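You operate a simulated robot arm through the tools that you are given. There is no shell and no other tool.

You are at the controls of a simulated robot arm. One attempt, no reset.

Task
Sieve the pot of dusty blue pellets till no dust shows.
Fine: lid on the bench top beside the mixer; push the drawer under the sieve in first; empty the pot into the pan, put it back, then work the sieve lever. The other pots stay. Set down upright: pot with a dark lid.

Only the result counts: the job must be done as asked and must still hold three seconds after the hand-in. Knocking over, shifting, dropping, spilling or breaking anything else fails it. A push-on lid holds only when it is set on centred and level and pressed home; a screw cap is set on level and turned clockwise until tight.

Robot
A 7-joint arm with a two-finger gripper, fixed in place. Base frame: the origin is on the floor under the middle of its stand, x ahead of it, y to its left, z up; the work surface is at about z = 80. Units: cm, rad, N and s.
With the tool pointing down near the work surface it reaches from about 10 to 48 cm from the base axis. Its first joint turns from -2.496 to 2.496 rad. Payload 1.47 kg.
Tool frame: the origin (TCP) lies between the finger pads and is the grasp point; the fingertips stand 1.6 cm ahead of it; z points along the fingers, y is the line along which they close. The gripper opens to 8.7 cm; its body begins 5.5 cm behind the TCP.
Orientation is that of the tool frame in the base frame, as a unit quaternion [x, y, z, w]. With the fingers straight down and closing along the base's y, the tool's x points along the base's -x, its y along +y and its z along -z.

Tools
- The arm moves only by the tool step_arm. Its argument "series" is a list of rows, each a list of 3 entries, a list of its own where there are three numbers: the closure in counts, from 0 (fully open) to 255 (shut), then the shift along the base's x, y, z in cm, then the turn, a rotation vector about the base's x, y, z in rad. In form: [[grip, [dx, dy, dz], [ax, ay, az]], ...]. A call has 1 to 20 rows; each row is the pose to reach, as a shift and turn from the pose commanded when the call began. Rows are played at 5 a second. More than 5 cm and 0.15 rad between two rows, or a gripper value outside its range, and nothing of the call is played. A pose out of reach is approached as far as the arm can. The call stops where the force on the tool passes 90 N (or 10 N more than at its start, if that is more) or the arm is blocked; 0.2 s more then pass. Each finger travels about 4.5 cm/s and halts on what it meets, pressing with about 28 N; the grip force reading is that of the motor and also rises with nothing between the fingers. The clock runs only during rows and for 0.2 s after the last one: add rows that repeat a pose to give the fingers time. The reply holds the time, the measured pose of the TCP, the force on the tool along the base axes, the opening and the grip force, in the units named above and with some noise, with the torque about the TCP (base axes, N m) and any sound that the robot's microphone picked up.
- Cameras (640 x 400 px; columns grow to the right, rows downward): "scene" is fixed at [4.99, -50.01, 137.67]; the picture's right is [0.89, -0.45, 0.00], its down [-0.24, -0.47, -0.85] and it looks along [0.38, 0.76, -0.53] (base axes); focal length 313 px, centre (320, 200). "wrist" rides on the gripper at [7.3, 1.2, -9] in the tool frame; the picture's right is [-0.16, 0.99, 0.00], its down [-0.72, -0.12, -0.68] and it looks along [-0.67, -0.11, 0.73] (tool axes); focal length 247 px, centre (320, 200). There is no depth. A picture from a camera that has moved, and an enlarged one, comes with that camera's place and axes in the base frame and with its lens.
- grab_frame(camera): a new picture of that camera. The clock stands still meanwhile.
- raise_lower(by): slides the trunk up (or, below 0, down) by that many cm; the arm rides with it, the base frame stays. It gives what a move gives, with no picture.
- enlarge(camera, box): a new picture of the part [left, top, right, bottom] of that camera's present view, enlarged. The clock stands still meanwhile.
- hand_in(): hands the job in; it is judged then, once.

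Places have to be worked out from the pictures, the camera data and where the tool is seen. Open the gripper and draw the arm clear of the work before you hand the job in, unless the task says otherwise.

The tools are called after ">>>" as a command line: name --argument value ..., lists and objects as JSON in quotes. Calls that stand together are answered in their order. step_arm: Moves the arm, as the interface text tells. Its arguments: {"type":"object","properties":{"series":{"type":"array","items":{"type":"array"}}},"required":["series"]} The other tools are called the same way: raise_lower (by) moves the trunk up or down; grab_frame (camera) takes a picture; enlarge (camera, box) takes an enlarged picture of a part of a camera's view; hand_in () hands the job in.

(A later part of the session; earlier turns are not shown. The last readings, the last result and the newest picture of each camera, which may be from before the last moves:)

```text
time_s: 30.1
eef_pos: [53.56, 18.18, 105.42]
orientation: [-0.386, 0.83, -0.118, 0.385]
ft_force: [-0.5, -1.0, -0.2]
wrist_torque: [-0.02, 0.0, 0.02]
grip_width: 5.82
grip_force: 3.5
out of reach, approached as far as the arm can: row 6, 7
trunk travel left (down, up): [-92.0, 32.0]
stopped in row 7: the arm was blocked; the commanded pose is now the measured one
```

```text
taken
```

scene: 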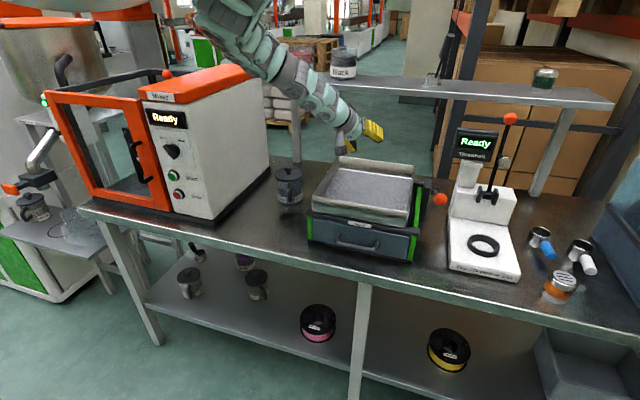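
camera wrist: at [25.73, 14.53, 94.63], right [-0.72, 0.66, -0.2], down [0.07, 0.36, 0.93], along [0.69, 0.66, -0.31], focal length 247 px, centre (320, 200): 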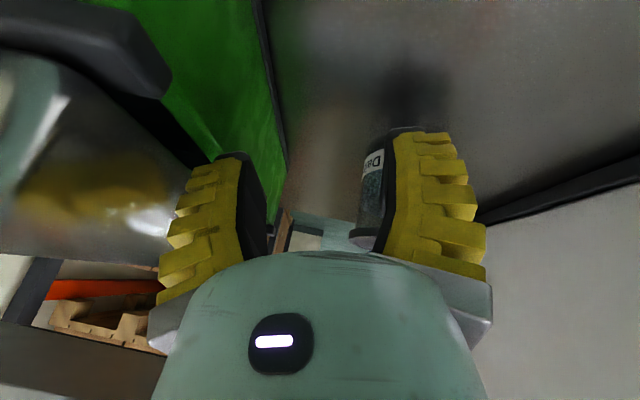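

The arm swung out over the pan to (53.6, 18.2, 105.4) with no contact, and the arm is now in a nicely extended posture. Everything I still need lies farther out, so I stay in this extended regime and glide over to above the pot with a 0.7 rad outward tilt.

>>> step_arm --series '[[100, [-1.4, 1.3, 0], [0.033, 0.028, 0.009]], [100, [-2.8, 2.6, 0], [0.066, 0.055, 0.017]], [100, [-4.2, 3.9, 0], [0.099, 0.083, 0.026]], [100, [-5.6, 5.2, 0], [0.132, 0.111, 0.035]], [100, [-7, 6.5, 0], [0.165, 0.138, 0.043]], [100, [-8.4, 7.9, 0], [0.198, 0.166, 0.052]], [100, [-9.8, 9.2, 0], [0.23, 0.194, 0.061]], [100, [-11.2, 10.5, 0], [0.263, 0.221, 0.069]], [100, [-12.6, 11.8, 0], [0.296, 0.249, 0.078]], [100, [-14, 13.1, 0], [0.329, 0.277, 0.087]], [100, [-15.4, 14.4, 0], [0.362, 0.304, 0.095]], [100, [-16.8, 15.7, 0], [0.395, 0.332, 0.104]], [100, [-16.8, 15.7, 0], [0.395, 0.332, 0.104]]]'

>>> grab_frame --camera "scene"

>>> grab_frame --camera "wrist"

```text
time_s: 32.9
eef_pos: [36.75, 33.85, 105.48]
orientation: [-0.36, 0.868, 0.132, 0.315]
ft_force: [0.4, -0.1, 0.5]
wrist_torque: [0.02, 0.01, -0.01]
grip_width: 5.8
grip_force: 3.7
trunk travel left (down, up): [-92.0, 32.0]
```

```text
taken
```

scene: 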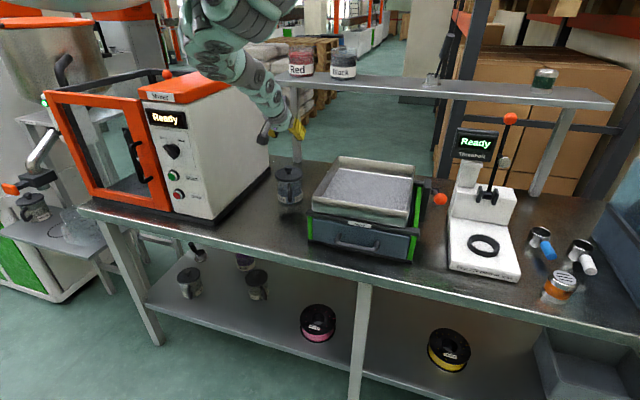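

```text
taken
camera wrist: at [27.82, 26.69, 107.69], right [-0.61, 0.78, 0.1], down [0.17, 0.0, 0.99], along [0.77, 0.62, -0.13], focal length 247 px, centre (320, 200)
```

wrist: 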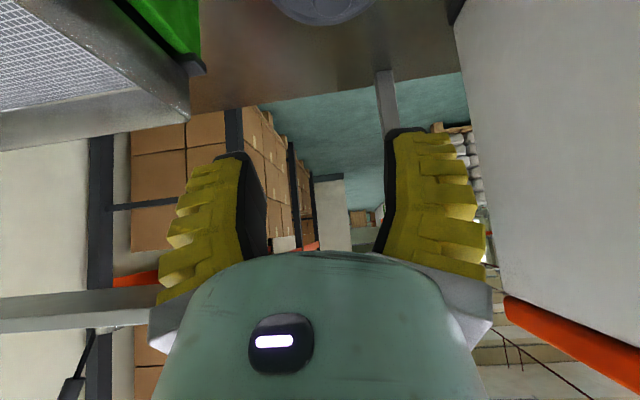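

Tracking is exact now at (36.75, 33.85, 105.5). Two views put the knob axis at about (37.85, 37.85), with the lid top at z≈89.7 and the knob top at z≈91.9, knob ≈3 cm wide. I ease the tilt to 0.5 and centre over the knob at z=100.

>>> step_arm --series '[[100, [0.3, 1, -1.3], [-0.035, 0.035, 0]], [100, [0.6, 2, -2.7], [-0.071, 0.071, 0]], [100, [0.8, 3, -4.1], [-0.106, 0.106, 0]], [100, [1.1, 4, -5.5], [-0.141, 0.141, 0]], [100, [1.1, 4, -5.5], [-0.141, 0.141, 0]]]'

>>> enlarge --camera "scene" --box '[230, 90, 350, 210]'

>>> grab_frame --camera "wrist"

```text
time_s: 34.1
eef_pos: [37.78, 37.84, 99.86]
orientation: [-0.372, 0.895, 0.094, 0.229]
ft_force: [-0.1, 0.2, 0.5]
wrist_torque: [-0.01, 0.04, -0.04]
grip_width: 5.79
grip_force: 3.3
trunk travel left (down, up): [-92.0, 32.0]
```

```text
3.33 times, centred on (290, 150) of scene
camera zoom: at [4.99, -50.01, 137.67], right [0.89, -0.45, 0.0], down [-0.24, -0.47, -0.85], along [0.38, 0.76, -0.53], focal length 1044 px, centre (420, 367)
```

zoom: 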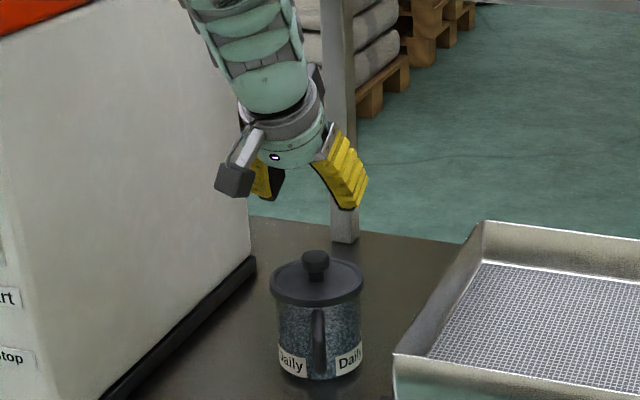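

```text
taken
camera wrist: at [29.34, 31.16, 104.26], right [-0.6, 0.8, 0.08], down [0.3, 0.14, 0.94], along [0.74, 0.59, -0.32], focal length 247 px, centre (320, 200)
```

wrist: 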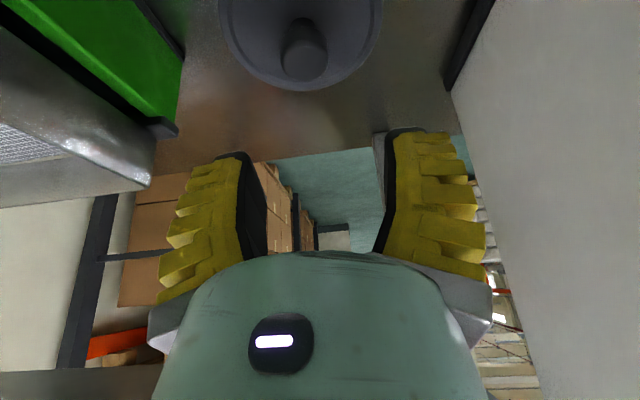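

The wrist view confirms the knob at (37.9, 37.75), right under the tool. I descend to just around the knob, watching for contact.

>>> step_arm --series '[[100, [0.1, -0.05, -1.5], [0, 0, 0]], [100, [0.1, -0.05, -3], [0, 0, 0]], [100, [0.1, -0.05, -4.5], [0, 0, 0]], [100, [0.1, -0.05, -6], [0, 0, 0]], [100, [0.1, -0.05, -7], [0, 0, 0]], [100, [0.1, -0.05, -7], [0, 0, 0]]]'

>>> enlarge --camera "scene" --box '[250, 120, 340, 210]'

>>> grab_frame --camera "wrist"

```text
time_s: 35.5
eef_pos: [37.73, 37.84, 93.0]
orientation: [-0.37, 0.896, 0.097, 0.227]
ft_force: [0.3, 0.5, -0.1]
wrist_torque: [0.01, -0.03, -0.02]
grip_width: 5.78
grip_force: 4.4
trunk travel left (down, up): [-92.0, 32.0]
```

```text
4.44 times, centred on (295, 165) of scene
camera zoom: at [4.99, -50.01, 137.67], right [0.89, -0.45, 0.0], down [-0.24, -0.47, -0.85], along [0.38, 0.76, -0.53], focal length 1392 px, centre (431, 356)
```

zoom: 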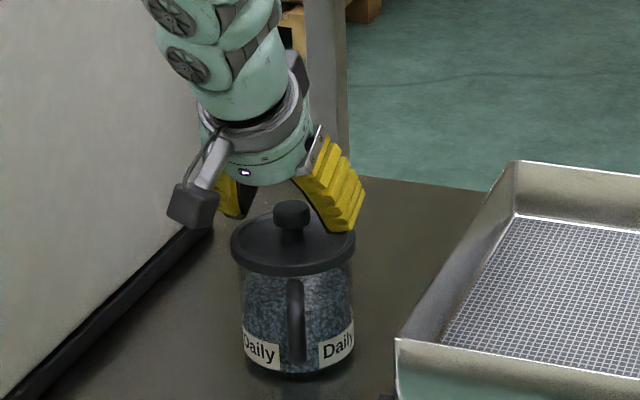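

```text
taken
camera wrist: at [29.34, 31.24, 97.4], right [-0.6, 0.8, 0.08], down [0.3, 0.13, 0.94], along [0.74, 0.59, -0.32], focal length 247 px, centre (320, 200)
```

wrist: 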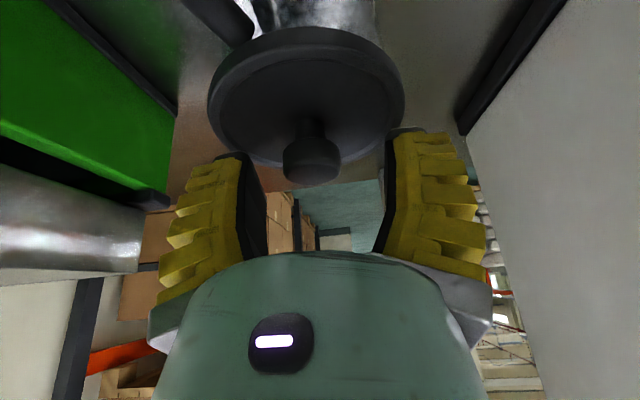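

The knob sits between the fingers, just below the grasp point and ~0.25 cm to the right. I shift 0.25 cm right, lower 1.1 cm, then close on the knob gently.

>>> step_arm --series '[[100, [0.18, -0.18, -0.4], [0, 0, 0]], [100, [0.18, -0.18, -0.8], [0, 0, 0]], [100, [0.18, -0.18, -1.1], [0, 0, 0]], [100, [0.18, -0.18, -1.1], [0, 0, 0]]]'

>>> enlarge --camera "wrist" --box '[180, 0, 480, 260]'

```text
time_s: 36.5
eef_pos: [38.24, 37.76, 93.16]
orientation: [-0.372, 0.894, 0.095, 0.228]
ft_force: [-0.5, -0.7, 0.7]
wrist_torque: [0.01, 0.02, 0.01]
grip_width: 5.83
grip_force: 3.6
out of reach, approached as far as the arm can: row 1, 2, 3, 4
trunk travel left (down, up): [-92.0, 32.0]
```

```text
1.54 times, centred on (330, 130) of wrist
camera zoom: at [29.77, 31.04, 97.44], right [-0.6, 0.79, 0.08], down [0.3, 0.14, 0.94], along [0.74, 0.59, -0.32], focal length 380 px, centre (305, 308)
```

zoom: 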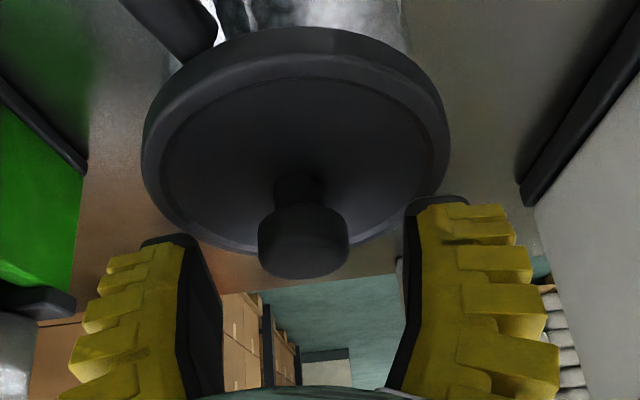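

The arm has hit its outer reach here (z=93). I'll rise 10 cm with the arm, then lower the trunk 10 cm to gain reach.

>>> step_arm --series '[[100, [-0.2, 0, 2], [0, 0, 0]], [100, [-0.2, 0, 4], [0, 0, 0]], [100, [-0.2, 0, 6], [0, 0, 0]], [100, [-0.2, 0, 8], [0, 0, 0]], [100, [-0.2, 0, 10], [0, 0, 0]], [100, [-0.2, 0, 10], [0, 0, 0]]]'

```text
time_s: 37.9
eef_pos: [37.94, 37.79, 103.08]
orientation: [-0.373, 0.894, 0.096, 0.228]
ft_force: [0.1, -0.1, 0.2]
wrist_torque: [-0.04, 0.01, 0.0]
grip_width: 5.81
grip_force: 3.8
trunk travel left (down, up): [-92.0, 32.0]
```

TCP is at (37.94, 37.79, 103.1), 10 cm above the knob. I lower the trunk by 8 cm, which keeps the fingers clear above the knob.

>>> raise_lower --by -8

>>> grab_frame --camera "wrist"

>>> grab_frame --camera "scene"

```text
time_s: 39.0
eef_pos: [37.88, 37.86, 95.02]
orientation: [-0.371, 0.895, 0.094, 0.228]
ft_force: [-0.3, -0.2, -0.1]
wrist_torque: [0.03, -0.01, -0.02]
grip_width: 5.82
grip_force: 3.5
trunk travel left (down, up): [-84.0, 40.0]
```

```text
taken
camera wrist: at [29.53, 31.09, 99.39], right [-0.6, 0.79, 0.08], down [0.3, 0.14, 0.94], along [0.74, 0.59, -0.32], focal length 247 px, centre (320, 200)
```

wrist: 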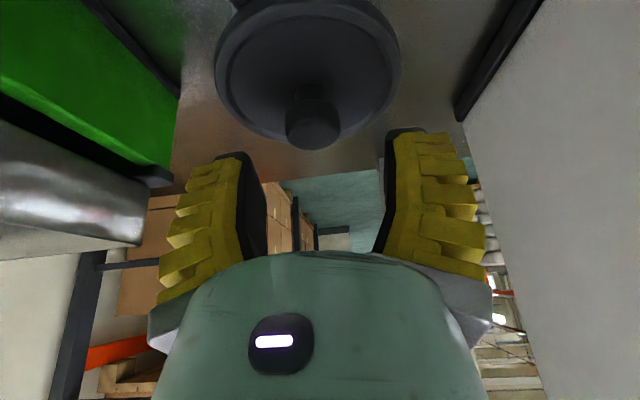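

```text
taken
```

scene: 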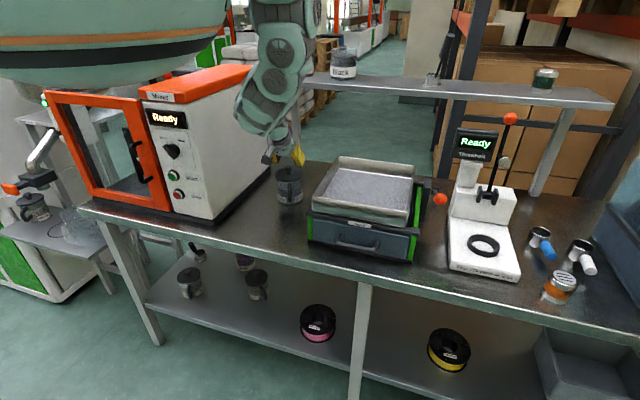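

The trunk's torso is now visible at upper left, clear of the mixer. The knob projects to (37.95, 37.73); I descend to TCP z≈92 with that small correction.

>>> step_arm --series '[[100, [0.08, -0.12, -1], [0, 0, 0]], [100, [0.08, -0.12, -2], [0, 0, 0]], [100, [0.08, -0.12, -2.5], [0, 0, 0]], [100, [0.08, -0.12, -3], [0, 0, 0]], [100, [0.08, -0.12, -3], [0, 0, 0]]]'

>>> enlarge --camera "wrist" --box '[180, 0, 480, 260]'

>>> enlarge --camera "scene" --box '[250, 120, 340, 210]'

```text
time_s: 40.2
eef_pos: [37.92, 37.59, 91.93]
orientation: [-0.371, 0.895, 0.094, 0.228]
ft_force: [0.1, 0.8, -0.4]
wrist_torque: [-0.04, -0.03, 0.01]
grip_width: 5.8
grip_force: 3.7
trunk travel left (down, up): [-84.0, 40.0]
```

```text
1.54 times, centred on (330, 130) of wrist
camera zoom: at [29.51, 30.91, 96.37], right [-0.6, 0.8, 0.08], down [0.3, 0.14, 0.94], along [0.74, 0.59, -0.32], focal length 380 px, centre (305, 308)
```

zoom: 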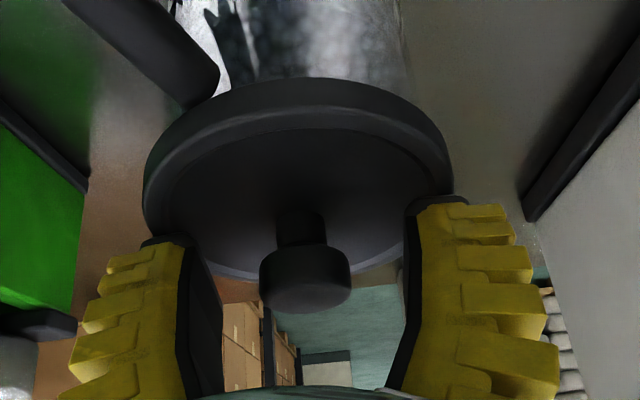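

```text
4.44 times, centred on (295, 165) of scene
camera zoom: at [4.99, -50.01, 137.67], right [0.89, -0.45, 0.0], down [-0.24, -0.47, -0.85], along [0.38, 0.76, -0.53], focal length 1392 px, centre (431, 356)
```

zoom: 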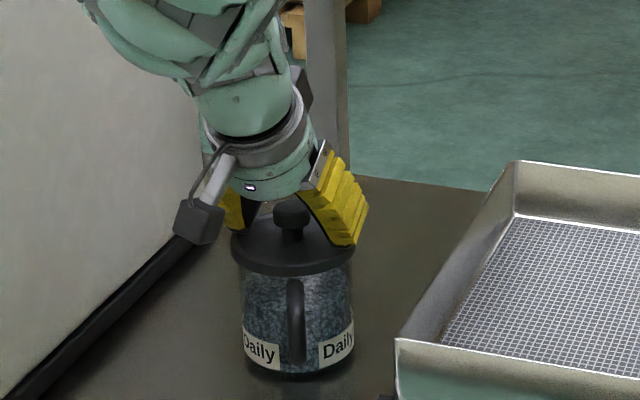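

The knob cap is centred between the pads at the grasp point. I close on it.

>>> step_arm --series '[[130, [0, 0, 0], [0, 0, 0]], [150, [0, 0, 0], [0, 0, 0]], [165, [0, 0, 0], [0, 0, 0]], [180, [0, 0, 0], [0, 0, 0]], [210, [0, 0, 0], [0, 0, 0]], [255, [0, 0, 0], [0, 0, 0]], [255, [0, 0, 0], [0, 0, 0]]]'

>>> enlarge --camera "scene" --box '[250, 120, 340, 210]'

```text
time_s: 41.8
eef_pos: [37.85, 37.67, 92.05]
orientation: [-0.371, 0.895, 0.095, 0.228]
ft_force: [-1.3, -0.1, 0.0]
wrist_torque: [-0.01, 0.01, -0.02]
grip_width: 2.03
grip_force: 28.6
trunk travel left (down, up): [-84.0, 40.0]
```

```text
4.44 times, centred on (295, 165) of scene
camera zoom: at [4.99, -50.01, 137.67], right [0.89, -0.45, 0.0], down [-0.24, -0.47, -0.85], along [0.38, 0.76, -0.53], focal length 1392 px, centre (431, 356)
```

zoom: 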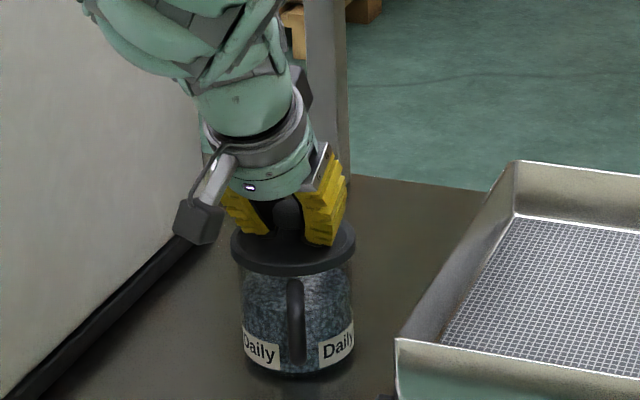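

The grip stopped at 2.0 cm with 28 N on the knob. I lift gently 0.8 cm and check the force and whether the pot stays on the bench.

>>> step_arm --series '[[255, [0, 0, 0.2], [0, 0, 0]], [255, [0, 0, 0.4], [0, 0, 0]], [255, [0, 0, 0.6], [0, 0, 0]], [255, [0, 0, 0.8], [0, 0, 0]]]'

>>> enlarge --camera "scene" --box '[250, 120, 340, 210]'

```text
time_s: 42.8
eef_pos: [37.97, 37.57, 92.71]
orientation: [-0.371, 0.895, 0.096, 0.229]
ft_force: [0.1, 1.0, 0.3]
wrist_torque: [0.02, -0.02, -0.03]
grip_width: 1.96
grip_force: 27.5
trunk travel left (down, up): [-84.0, 40.0]
heard: snap
```

```text
4.44 times, centred on (295, 165) of scene
camera zoom: at [4.99, -50.01, 137.67], right [0.89, -0.45, 0.0], down [-0.24, -0.47, -0.85], along [0.38, 0.76, -0.53], focal length 1392 px, centre (431, 356)
```

zoom: 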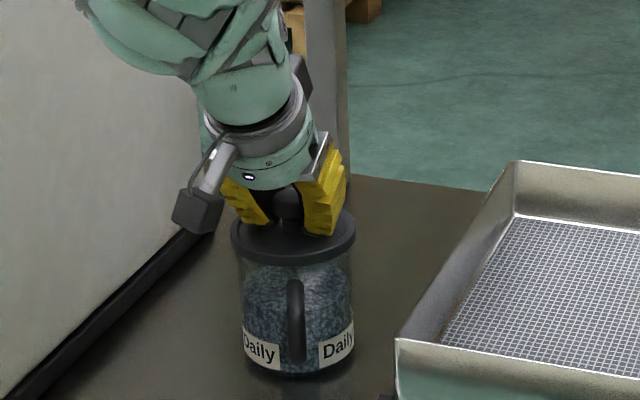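

A "snap": the lid popped off and the pot stayed down. I lift it 5 cm higher and check.

>>> step_arm --series '[[255, [0, 0, 0.5], [0, 0, 0]], [255, [0, 0, 1.2], [0, 0, 0]], [255, [0, 0, 2.2], [0, 0, 0]], [255, [0, 0, 3.2], [0, 0, 0]], [255, [0, 0, 4.2], [0, 0, 0]], [255, [0, 0, 4.8], [0, 0, 0]], [255, [0, 0, 4.8], [0, 0, 0]]]'

>>> enlarge --camera "scene" --box '[250, 100, 340, 210]'

>>> grab_frame --camera "wrist"

```text
time_s: 44.4
eef_pos: [37.99, 37.67, 97.6]
orientation: [-0.372, 0.895, 0.095, 0.228]
ft_force: [0.3, 0.5, -0.1]
wrist_torque: [-0.04, 0.0, 0.01]
grip_width: 0.0
grip_force: 28.2
trunk travel left (down, up): [-84.0, 40.0]
```

```text
3.64 times, centred on (295, 155) of scene
camera zoom: at [4.99, -50.01, 137.67], right [0.89, -0.45, 0.0], down [-0.24, -0.47, -0.85], along [0.38, 0.76, -0.53], focal length 1139 px, centre (411, 364)
```

zoom: 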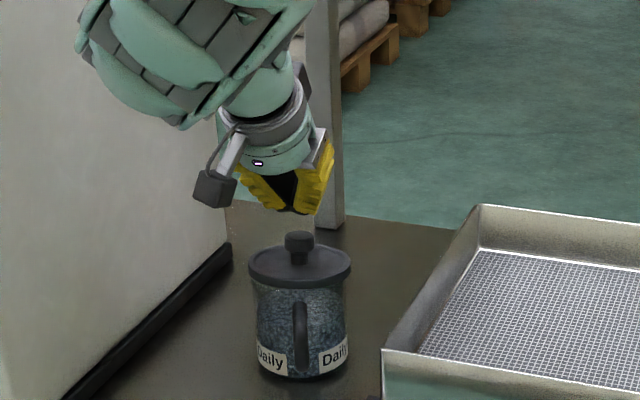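

```text
taken
camera wrist: at [29.56, 30.96, 101.92], right [-0.6, 0.79, 0.08], down [0.3, 0.14, 0.94], along [0.74, 0.59, -0.32], focal length 247 px, centre (320, 200)
```

wrist: 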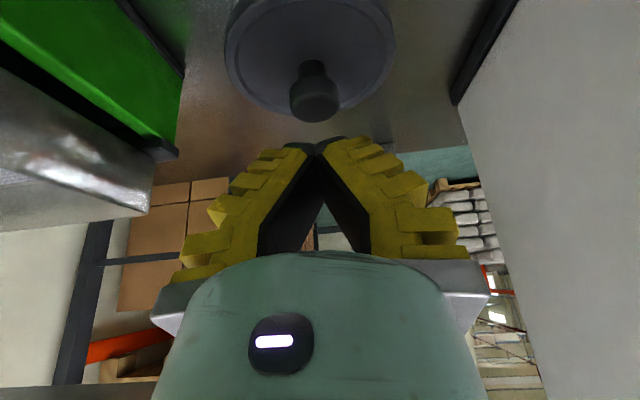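

The knob slipped out of the grip and the lid is back on the pot top. I zoom in to see how the lid sits now.

>>> enlarge --camera "scene" --box '[265, 150, 320, 210]'

>>> enlarge --camera "wrist" --box '[210, 0, 410, 140]'

>>> enlarge --camera "wrist" --box '[150, 100, 500, 320]'

```text
6.67 times, centred on (292, 180) of scene
camera zoom: at [4.99, -50.01, 137.67], right [0.89, -0.45, 0.0], down [-0.24, -0.47, -0.85], along [0.38, 0.76, -0.53], focal length 2088 px, centre (503, 333)
```

zoom: 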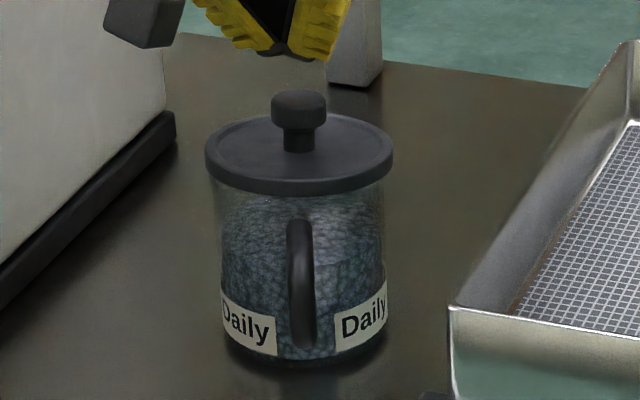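

```text
2.86 times, centred on (310, 70) of wrist
camera zoom: at [29.56, 30.96, 101.92], right [-0.6, 0.79, 0.08], down [0.3, 0.14, 0.94], along [0.74, 0.59, -0.32], focal length 706 px, centre (349, 571)
```

zoom: 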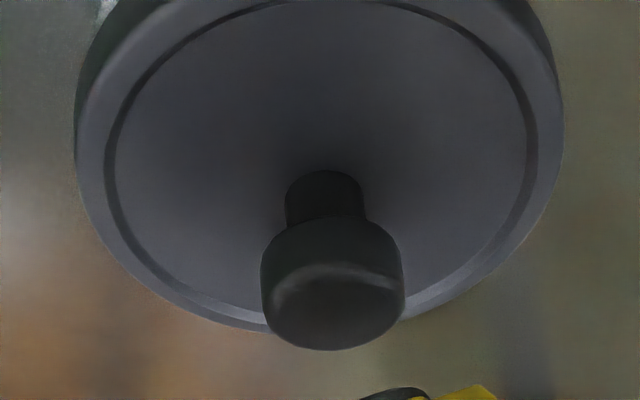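

```text
1.82 times, centred on (325, 210) of wrist
camera zoom: at [29.56, 30.96, 101.92], right [-0.6, 0.79, 0.08], down [0.3, 0.14, 0.94], along [0.74, 0.59, -0.32], focal length 449 px, centre (311, 182)
```

zoom: 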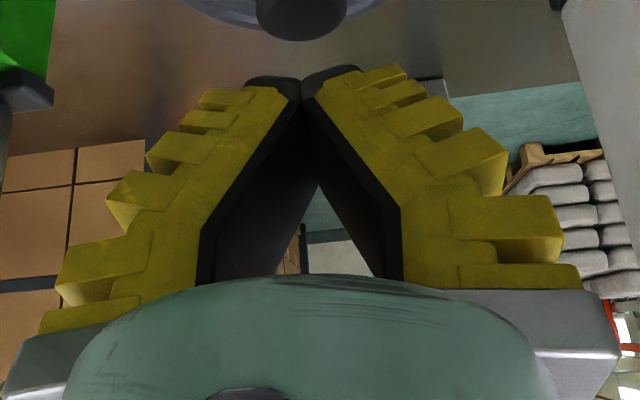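

The lid has lifted about 0.7 cm out of its seat and is resting level, but the tilted grip caught too little of the knob. A steeper tool will grip deeper, so I raise the TCP 10 cm and then lower the trunk 10 cm for more reach.

>>> step_arm --series '[[200, [0, 0, 2], [0, 0, 0]], [140, [0, 0, 4], [0, 0, 0]], [100, [0, 0, 6], [0, 0, 0]], [100, [0, 0, 8], [0, 0, 0]], [100, [0, 0, 10], [0, 0, 0]], [100, [0, 0, 10], [0, 0, 0]]]'

>>> raise_lower --by -10

>>> grab_frame --camera "scene"

```text
time_s: 45.8
eef_pos: [37.96, 37.58, 107.61]
orientation: [-0.372, 0.894, 0.096, 0.229]
ft_force: [-0.3, 0.3, 0.1]
wrist_torque: [0.0, -0.02, -0.03]
grip_width: 5.79
grip_force: 3.5
trunk travel left (down, up): [-84.0, 40.0]
```

```text
time_s: 47.2
eef_pos: [37.92, 37.64, 97.66]
orientation: [-0.372, 0.895, 0.095, 0.228]
ft_force: [0.2, 0.6, -0.2]
wrist_torque: [-0.01, 0.0, 0.0]
grip_width: 5.81
grip_force: 3.7
trunk travel left (down, up): [-74.0, 50.0]
```

```text
taken
```

scene: 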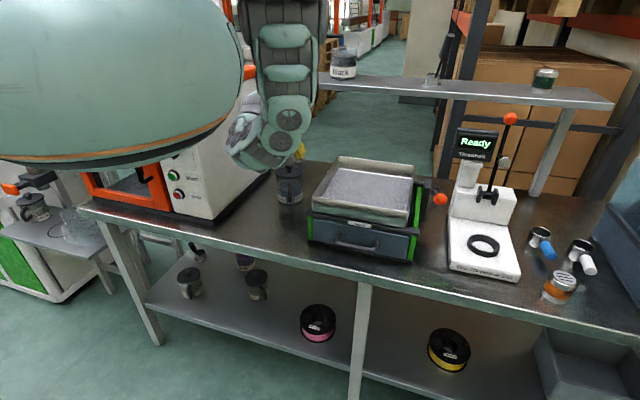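

Now I steepen the tool from 0.5 to 0.1 rad tilt at this height above the knob.

>>> step_arm --series '[[100, [0, 0, 0], [-0.057, 0.057, 0]], [100, [0, 0, 0], [-0.113, 0.113, 0]], [100, [0, 0, 0], [-0.17, 0.17, 0]], [100, [0, 0, 0], [-0.226, 0.226, 0]], [100, [0, 0, 0], [-0.283, 0.283, 0]], [100, [0, 0, 0], [-0.283, 0.283, 0]]]'

>>> grab_frame --camera "wrist"

>>> enlarge --camera "scene" --box '[230, 90, 350, 210]'

```text
time_s: 48.6
eef_pos: [37.93, 37.59, 97.64]
orientation: [-0.383, 0.922, 0.02, 0.044]
ft_force: [-0.5, 0.0, 0.0]
wrist_torque: [-0.02, 0.01, 0.0]
grip_width: 5.77
grip_force: 4.1
trunk travel left (down, up): [-74.0, 50.0]
```

```text
taken
camera wrist: at [31.4, 32.7, 105.79], right [-0.59, 0.81, 0.02], down [0.54, 0.38, 0.75], along [0.6, 0.45, -0.66], focal length 247 px, centre (320, 200)
```

wrist: 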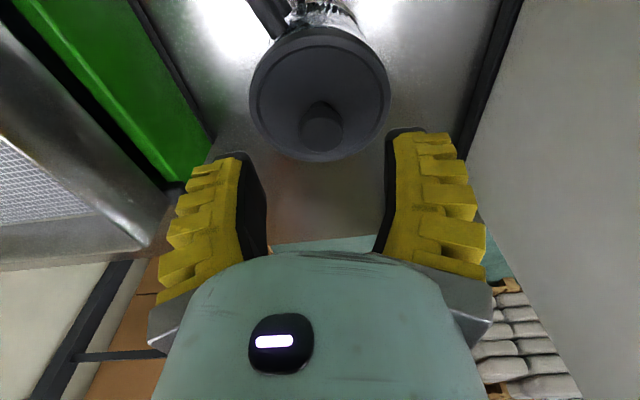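

```text
3.33 times, centred on (290, 150) of scene
camera zoom: at [4.99, -50.01, 137.67], right [0.89, -0.45, 0.0], down [-0.24, -0.47, -0.85], along [0.38, 0.76, -0.53], focal length 1044 px, centre (420, 367)
```

zoom: 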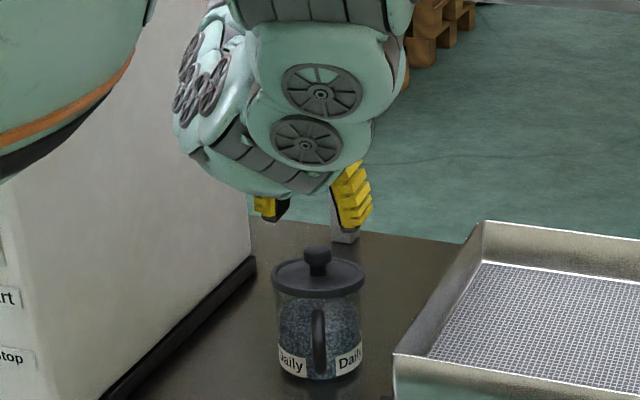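

The tool is nearly vertical and in reach. The knob projects at (38.05, 37.87); I level the tool fully, correct, and descend to just above it.

>>> step_arm --series '[[100, [0.06, 0.14, -0.5], [-0.034, 0.034, 0]], [100, [0.12, 0.28, -1.2], [-0.068, 0.068, 0]], [100, [0.12, 0.28, -2.2], [-0.068, 0.068, 0]], [100, [0.12, 0.28, -3.2], [-0.068, 0.068, 0]], [100, [0.12, 0.28, -3.6], [-0.068, 0.068, 0]], [100, [0.12, 0.28, -3.6], [-0.068, 0.068, 0]]]'

>>> enlarge --camera "wrist" --box '[180, 20, 460, 260]'

>>> enlarge --camera "scene" --box '[250, 120, 340, 210]'

```text
time_s: 50.0
eef_pos: [38.07, 37.92, 94.03]
orientation: [-0.384, 0.923, 0.002, 0.001]
ft_force: [0.2, 0.2, 0.3]
wrist_torque: [-0.01, 0.02, 0.0]
grip_width: 5.82
grip_force: 3.3
trunk travel left (down, up): [-74.0, 50.0]
```

```text
1.67 times, centred on (320, 140) of wrist
camera zoom: at [32.07, 33.57, 102.94], right [-0.59, 0.81, 0.0], down [0.59, 0.43, 0.68], along [0.55, 0.4, -0.73], focal length 412 px, centre (320, 300)
```

zoom: 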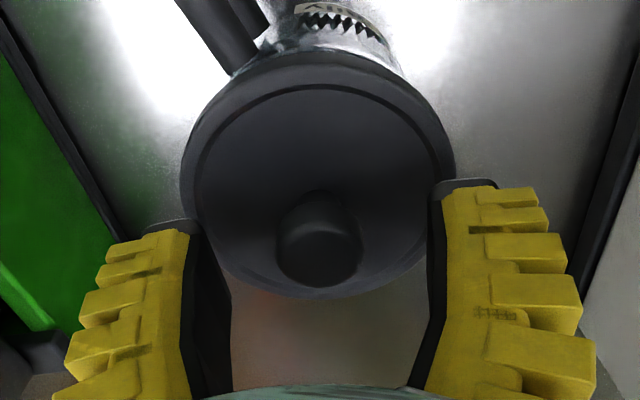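

```text
4.44 times, centred on (295, 165) of scene
camera zoom: at [4.99, -50.01, 137.67], right [0.89, -0.45, 0.0], down [-0.24, -0.47, -0.85], along [0.38, 0.76, -0.53], focal length 1392 px, centre (431, 356)
```

zoom: 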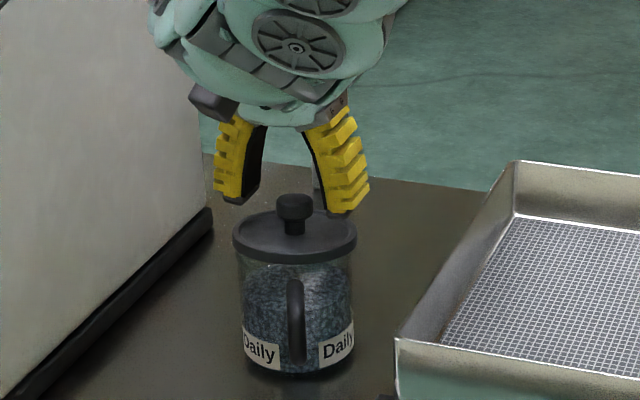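

The knob is ~0.3 cm further outward than the tool axis. I correct that and descend to TCP z≈92.4 so the tips come down around the knob's neck.

>>> step_arm --series '[[100, [0.22, 0.22, -0.4], [0, 0, 0]], [100, [0.22, 0.22, -0.8], [0, 0, 0]], [100, [0.22, 0.22, -1.2], [0, 0, 0]], [100, [0.22, 0.22, -1.5], [0, 0, 0]], [100, [0.22, 0.22, -1.5], [0, 0, 0]]]'

>>> enlarge --camera "scene" --box '[265, 140, 325, 200]'

>>> enlarge --camera "wrist" --box '[180, 20, 460, 260]'

```text
time_s: 51.2
eef_pos: [38.4, 38.01, 92.54]
orientation: [-0.383, 0.924, 0.002, 0.0]
ft_force: [-0.7, 0.8, -0.1]
wrist_torque: [-0.02, 0.01, -0.02]
grip_width: 5.79
grip_force: 3.4
trunk travel left (down, up): [-74.0, 50.0]
```

```text
6.67 times, centred on (295, 170) of scene
camera zoom: at [4.99, -50.01, 137.67], right [0.89, -0.45, 0.0], down [-0.24, -0.47, -0.85], along [0.38, 0.76, -0.53], focal length 2088 px, centre (487, 400)
```

zoom: 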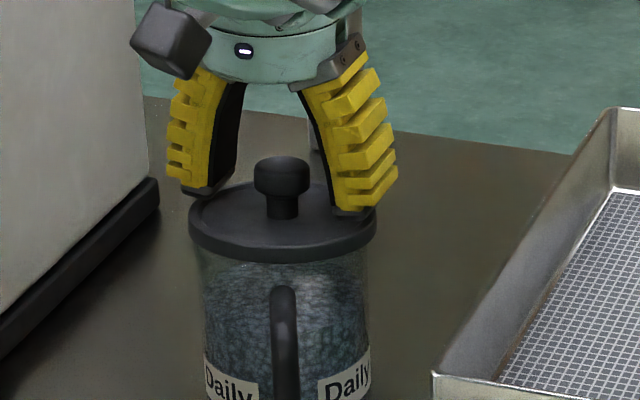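

```text
1.67 times, centred on (320, 140) of wrist
camera zoom: at [32.35, 33.81, 101.44], right [-0.59, 0.81, 0.0], down [0.59, 0.43, 0.68], along [0.55, 0.4, -0.73], focal length 412 px, centre (320, 300)
```

zoom: 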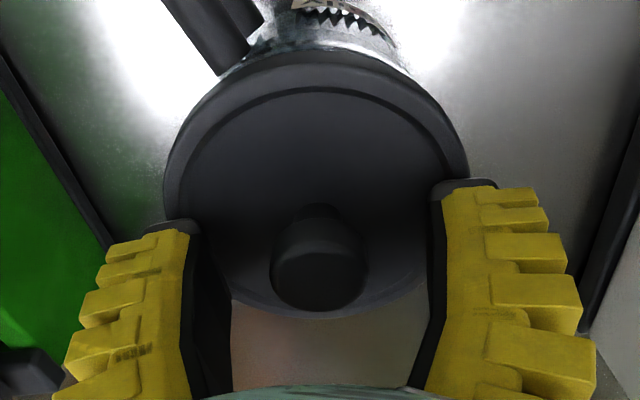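

The knob is centred (offset ≈0) and the tips are just above the lid surface. I close on the knob.

>>> step_arm --series '[[130, [0, 0, 0], [0, 0, 0]], [150, [0, 0, 0], [0, 0, 0]], [165, [0, 0, 0], [0, 0, 0]], [180, [0, 0, 0], [0, 0, 0]], [210, [0, 0, 0], [0, 0, 0]], [255, [0, 0, 0], [0, 0, 0]], [255, [0, 0, 0], [0, 0, 0]]]'

>>> enlarge --camera "scene" --box '[265, 140, 325, 200]'

>>> enlarge --camera "wrist" --box '[180, 20, 460, 260]'

```text
time_s: 52.8
eef_pos: [38.4, 38.12, 92.58]
orientation: [-0.383, 0.924, 0.002, 0.001]
ft_force: [-1.3, -2.3, 7.2]
wrist_torque: [-0.16, 0.18, 0.05]
grip_width: 2.04
grip_force: 27.9
trunk travel left (down, up): [-74.0, 50.0]
```

```text
6.67 times, centred on (295, 170) of scene
camera zoom: at [4.99, -50.01, 137.67], right [0.89, -0.45, 0.0], down [-0.24, -0.47, -0.85], along [0.38, 0.76, -0.53], focal length 2088 px, centre (487, 400)
```

zoom: 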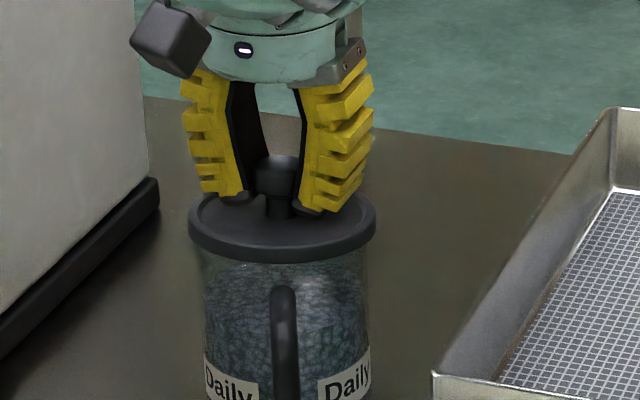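

```text
1.67 times, centred on (320, 140) of wrist
camera zoom: at [32.35, 33.83, 101.48], right [-0.59, 0.81, 0.0], down [0.59, 0.43, 0.68], along [0.55, 0.4, -0.73], focal length 412 px, centre (320, 300)
```

zoom: 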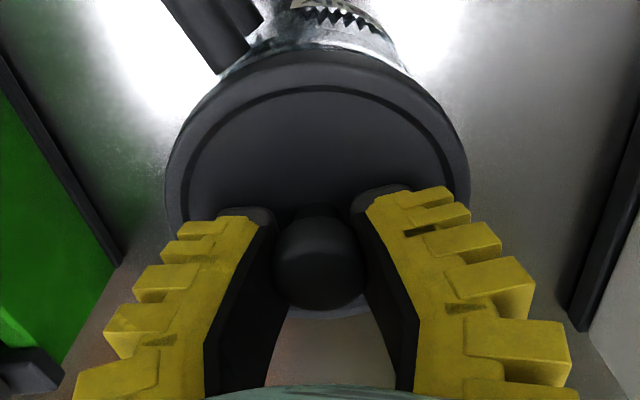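

The tips have closed under the cap around the neck. I lift slowly 3 cm and check.

>>> step_arm --series '[[255, [0, 0, 0.3], [0, 0, 0]], [255, [0, 0, 0.6], [0, 0, 0]], [255, [0, 0, 0.9], [0, 0, 0]], [255, [0, 0, 1.2], [0, 0, 0]], [255, [0, 0, 1.6], [0, 0, 0]], [255, [0, 0, 2], [0, 0, 0]], [255, [0, 0, 2.5], [0, 0, 0]], [255, [0, 0, 3], [0, 0, 0]], [255, [0, 0, 3], [0, 0, 0]]]'

>>> enlarge --camera "scene" --box '[255, 130, 325, 210]'

```text
time_s: 54.8
eef_pos: [38.19, 38.21, 95.45]
orientation: [-0.383, 0.924, 0.002, 0.001]
ft_force: [-1.1, -0.2, -0.7]
wrist_torque: [0.03, 0.0, 0.0]
grip_width: 1.37
grip_force: 28.1
trunk travel left (down, up): [-74.0, 50.0]
```

```text
5.00 times, centred on (290, 170) of scene
camera zoom: at [4.99, -50.01, 137.67], right [0.89, -0.45, 0.0], down [-0.24, -0.47, -0.85], along [0.38, 0.76, -0.53], focal length 1566 px, centre (470, 350)
```

zoom: 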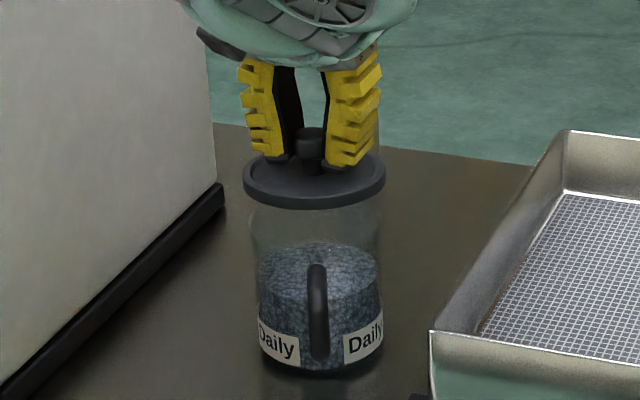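

The lid is off and level in the grip, pellets visible at ~60 % of the pot. I raise it a further 3 cm and check tracking before carrying it toward the free bench spot beside the mixer, around (23, 36).

>>> step_arm --series '[[255, [0, 0, 0.7], [0, 0, 0]], [255, [0, 0, 1.5], [0, 0, 0]], [255, [0, 0, 2.2], [0, 0, 0]], [255, [0, 0, 3], [0, 0, 0]], [255, [-1, -0.8, 3], [0, 0, 0]], [255, [-2.2, -1.4, 3], [0, 0, 0]], [255, [-3.5, -1.8, 3], [0, 0, 0]], [255, [-3.5, -1.8, 3], [0, 0, 0]]]'

>>> grab_frame --camera "scene"

```text
time_s: 56.6
eef_pos: [34.87, 36.29, 98.5]
orientation: [-0.383, 0.924, 0.001, 0.001]
ft_force: [-0.6, 0.6, -0.3]
wrist_torque: [0.02, -0.02, 0.02]
grip_width: 1.35
grip_force: 28.4
trunk travel left (down, up): [-74.0, 50.0]
```

```text
taken
```

scene: 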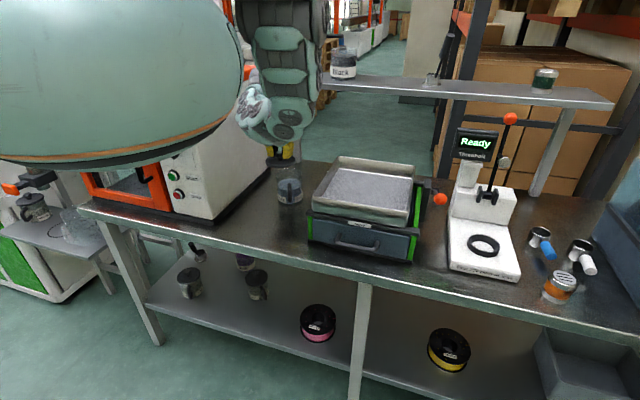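

Tracking is exact. I carry the lid on in small steps toward the free spot and start lowering only once it is clear of the pot.

>>> step_arm --series '[[255, [-1.5, 0, 0], [0, 0, 0]], [255, [-3, 0, 0], [0, 0, 0]], [255, [-4.5, 0, 0], [0, 0, 0]], [255, [-6, -0.1, 0], [0, 0, 0]], [255, [-7.5, -0.1, -0.5], [0, 0, 0]], [255, [-9, -0.1, -1.5], [0, 0, 0]], [255, [-10.5, -0.1, -3], [0, 0, 0]], [255, [-10.5, -0.1, -3], [0, 0, 0]]]'

>>> grab_frame --camera "scene"

>>> grab_frame --camera "wrist"

```text
time_s: 58.4
eef_pos: [24.32, 36.33, 95.62]
orientation: [-0.383, 0.924, 0.002, 0.001]
ft_force: [0.4, -0.4, 0.3]
wrist_torque: [-0.04, -0.01, 0.01]
grip_width: 1.33
grip_force: 27.8
trunk travel left (down, up): [-74.0, 50.0]
```

```text
taken
```

scene: 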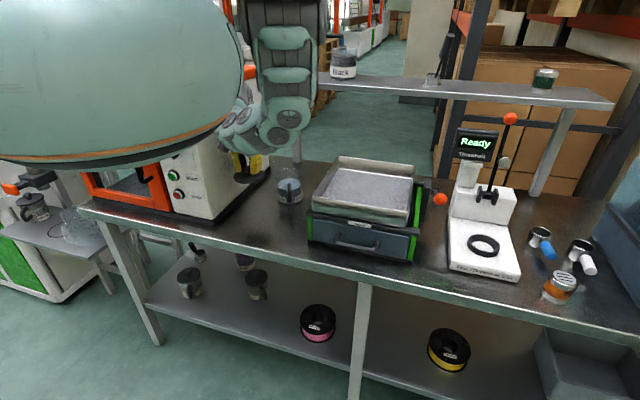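

```text
taken
camera wrist: at [18.37, 31.98, 104.59], right [-0.59, 0.81, 0.0], down [0.59, 0.43, 0.68], along [0.55, 0.4, -0.73], focal length 247 px, centre (320, 200)
```

wrist: 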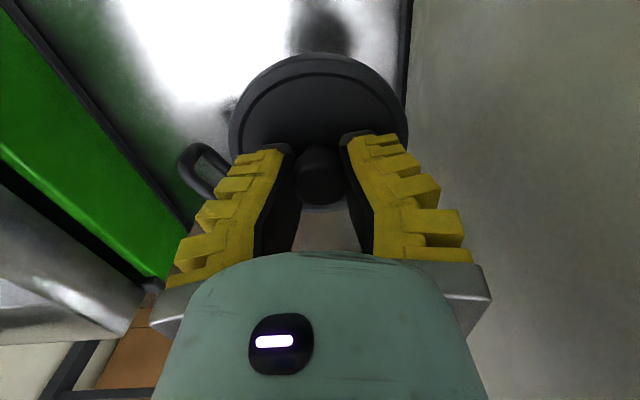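

The lid is over the free spot, about 3 cm from the mixer's base edge (e≈-16). I shift 0.7 cm further left and lower to z≈88.

>>> step_arm --series '[[255, [-0.25, 0.25, -1], [0, 0, 0]], [255, [-0.5, 0.5, -2.2], [0, 0, 0]], [255, [-0.5, 0.5, -3.7], [0, 0, 0]], [255, [-0.5, 0.5, -5.2], [0, 0, 0]], [255, [-0.5, 0.5, -6.7], [0, 0, 0]], [255, [-0.5, 0.5, -7.6], [0, 0, 0]], [255, [-0.5, 0.5, -7.6], [0, 0, 0]]]'

>>> enlarge --camera "scene" --box '[210, 140, 310, 230]'

```text
time_s: 60.0
eef_pos: [23.91, 36.59, 88.01]
orientation: [-0.383, 0.924, 0.002, 0.0]
ft_force: [-0.6, 0.3, -0.4]
wrist_torque: [0.01, -0.01, 0.02]
grip_width: 1.31
grip_force: 28.0
trunk travel left (down, up): [-74.0, 50.0]
```

```text
4.44 times, centred on (260, 185) of scene
camera zoom: at [4.99, -50.01, 137.67], right [0.89, -0.45, 0.0], down [-0.24, -0.47, -0.85], along [0.38, 0.76, -0.53], focal length 1392 px, centre (587, 267)
```

zoom: 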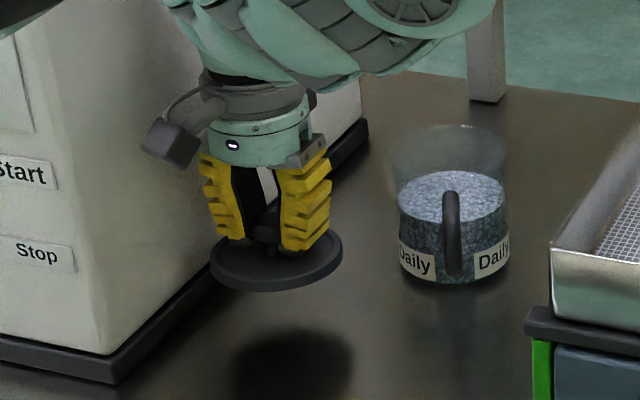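

The lid is level about 4 cm above the bench. I lower 3 cm, then continue in fine steps until it touches.

>>> step_arm --series '[[255, [0, 0, -0.8], [0, 0, 0]], [255, [0, 0, -1.6], [0, 0, 0]], [255, [0, 0, -2.4], [0, 0, 0]], [255, [0, 0, -2.8], [0, 0, 0]], [255, [0, 0, -2.8], [0, 0, 0]]]'

>>> enlarge --camera "scene" --box '[210, 140, 310, 230]'

```text
time_s: 61.2
eef_pos: [23.87, 36.45, 85.1]
orientation: [-0.384, 0.923, 0.001, 0.001]
ft_force: [0.7, -0.1, 0.2]
wrist_torque: [-0.02, -0.01, 0.02]
grip_width: 1.28
grip_force: 27.8
trunk travel left (down, up): [-74.0, 50.0]
```

```text
4.44 times, centred on (260, 185) of scene
camera zoom: at [4.99, -50.01, 137.67], right [0.89, -0.45, 0.0], down [-0.24, -0.47, -0.85], along [0.38, 0.76, -0.53], focal length 1392 px, centre (587, 267)
```

zoom: 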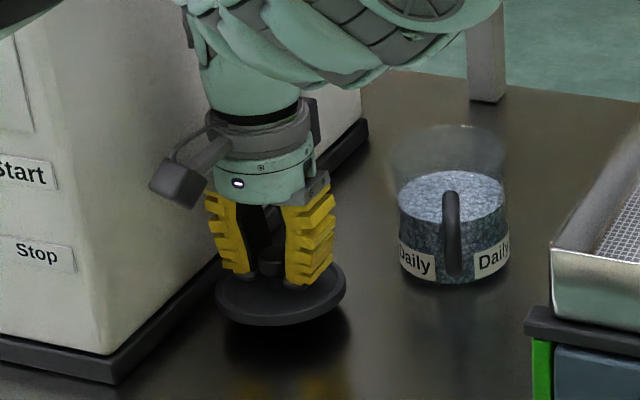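

About 1–1.5 cm remains. I step down 0.25 cm at a time and watch the vertical force.

>>> step_arm --series '[[255, [0, 0, -0.25], [0, 0, 0]], [255, [0, 0, -0.5], [0, 0, 0]], [255, [0, 0, -0.75], [0, 0, 0]]]'

>>> enlarge --camera "scene" --box '[220, 160, 300, 230]'

```text
time_s: 62.0
eef_pos: [23.78, 36.65, 84.28]
orientation: [-0.383, 0.924, 0.001, 0.001]
ft_force: [-0.3, 0.5, -0.5]
wrist_torque: [0.02, 0.02, 0.03]
grip_width: 1.27
grip_force: 28.3
trunk travel left (down, up): [-74.0, 50.0]
```

```text
5.71 times, centred on (260, 195) of scene
camera zoom: at [4.99, -50.01, 137.67], right [0.89, -0.45, 0.0], down [-0.24, -0.47, -0.85], along [0.38, 0.76, -0.53], focal length 1790 px, centre (663, 229)
```

zoom: 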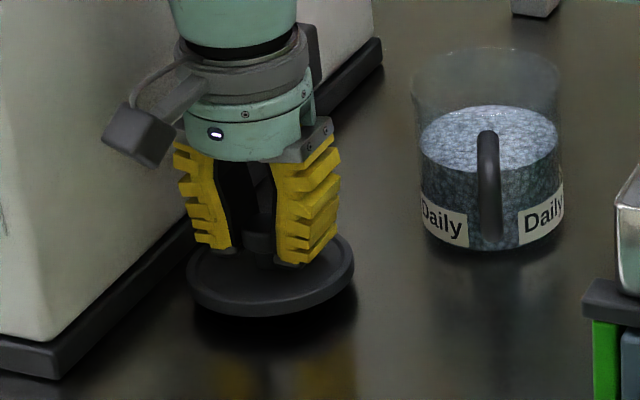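

Still no contact. I continue down in 0.2 cm steps.

>>> step_arm --series '[[255, [0, 0, -0.2], [0, 0, 0]], [255, [0, 0, -0.4], [0, 0, 0]], [255, [0, 0, -0.6], [0, 0, 0]]]'

>>> enlarge --camera "scene" --box '[220, 160, 300, 230]'

```text
time_s: 62.8
eef_pos: [23.82, 36.64, 83.69]
orientation: [-0.384, 0.924, 0.001, 0.001]
ft_force: [-0.4, -0.4, -0.6]
wrist_torque: [-0.01, 0.03, -0.01]
grip_width: 1.29
grip_force: 27.6
trunk travel left (down, up): [-74.0, 50.0]
```

```text
5.71 times, centred on (260, 195) of scene
camera zoom: at [4.99, -50.01, 137.67], right [0.89, -0.45, 0.0], down [-0.24, -0.47, -0.85], along [0.38, 0.76, -0.53], focal length 1790 px, centre (663, 229)
```

zoom: 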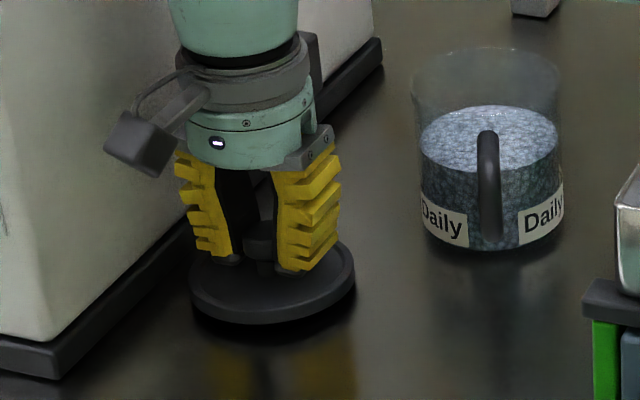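

Only a thin shadow gap remains. I keep going down in 0.15 cm steps.

>>> step_arm --series '[[255, [0, 0, -0.15], [0, 0, 0]], [255, [0, 0, -0.3], [0, 0, 0]], [255, [0, 0, -0.45], [0, 0, 0]]]'

>>> enlarge --camera "scene" --box '[220, 160, 300, 230]'

```text
time_s: 63.6
eef_pos: [23.77, 36.95, 83.28]
orientation: [-0.384, 0.923, 0.002, 0.002]
ft_force: [-1.5, -3.5, 13.2]
wrist_torque: [0.45, -0.25, -0.07]
grip_width: 1.33
grip_force: 28.3
trunk travel left (down, up): [-74.0, 50.0]
```

```text
5.71 times, centred on (260, 195) of scene
camera zoom: at [4.99, -50.01, 137.67], right [0.89, -0.45, 0.0], down [-0.24, -0.47, -0.85], along [0.38, 0.76, -0.53], focal length 1790 px, centre (663, 229)
```

zoom: 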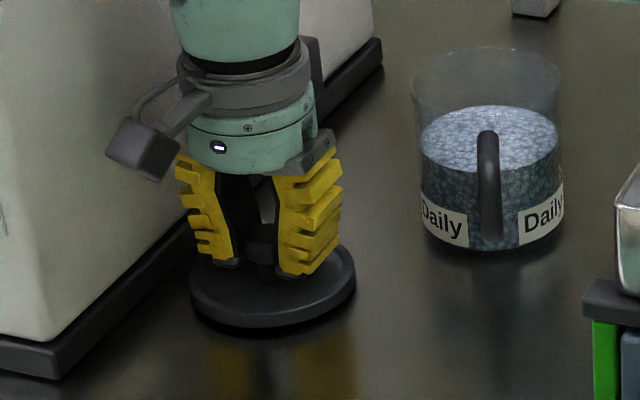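

Contact with the bench (13 N up). I ease up 0.15 cm and open the fingers gradually.

>>> step_arm --series '[[255, [0, 0, 0.15], [0, 0, 0]], [200, [0, 0, 0.15], [0, 0, 0]], [170, [0, 0, 0.15], [0, 0, 0]], [140, [0, 0, 0.15], [0, 0, 0]], [120, [0, 0, 0.15], [0, 0, 0]], [100, [0, 0, 0.15], [0, 0, 0]], [100, [0, 0, 0.15], [0, 0, 0]]]'

>>> enlarge --camera "scene" --box '[220, 160, 300, 230]'

>>> grab_frame --camera "wrist"

```text
time_s: 65.2
eef_pos: [23.88, 36.63, 83.43]
orientation: [-0.383, 0.924, 0.001, 0.001]
ft_force: [-0.8, 0.4, 0.0]
wrist_torque: [0.0, -0.02, 0.02]
grip_width: 5.81
grip_force: 3.9
trunk travel left (down, up): [-74.0, 50.0]
```

```text
5.71 times, centred on (260, 195) of scene
camera zoom: at [4.99, -50.01, 137.67], right [0.89, -0.45, 0.0], down [-0.24, -0.47, -0.85], along [0.38, 0.76, -0.53], focal length 1790 px, centre (663, 229)
```

zoom: 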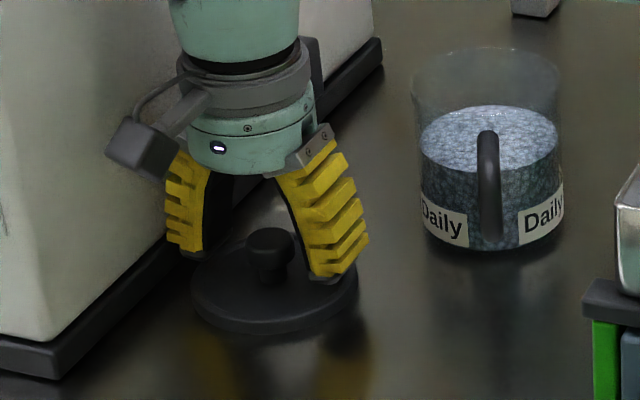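

```text
taken
camera wrist: at [17.83, 32.39, 92.37], right [-0.59, 0.81, 0.0], down [0.59, 0.43, 0.68], along [0.55, 0.4, -0.73], focal length 247 px, centre (320, 200)
```

wrist: 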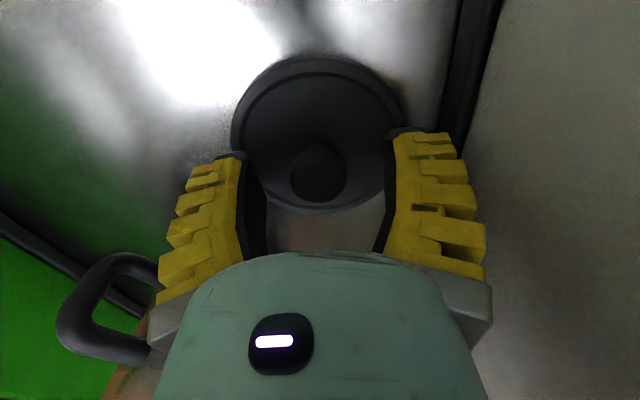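

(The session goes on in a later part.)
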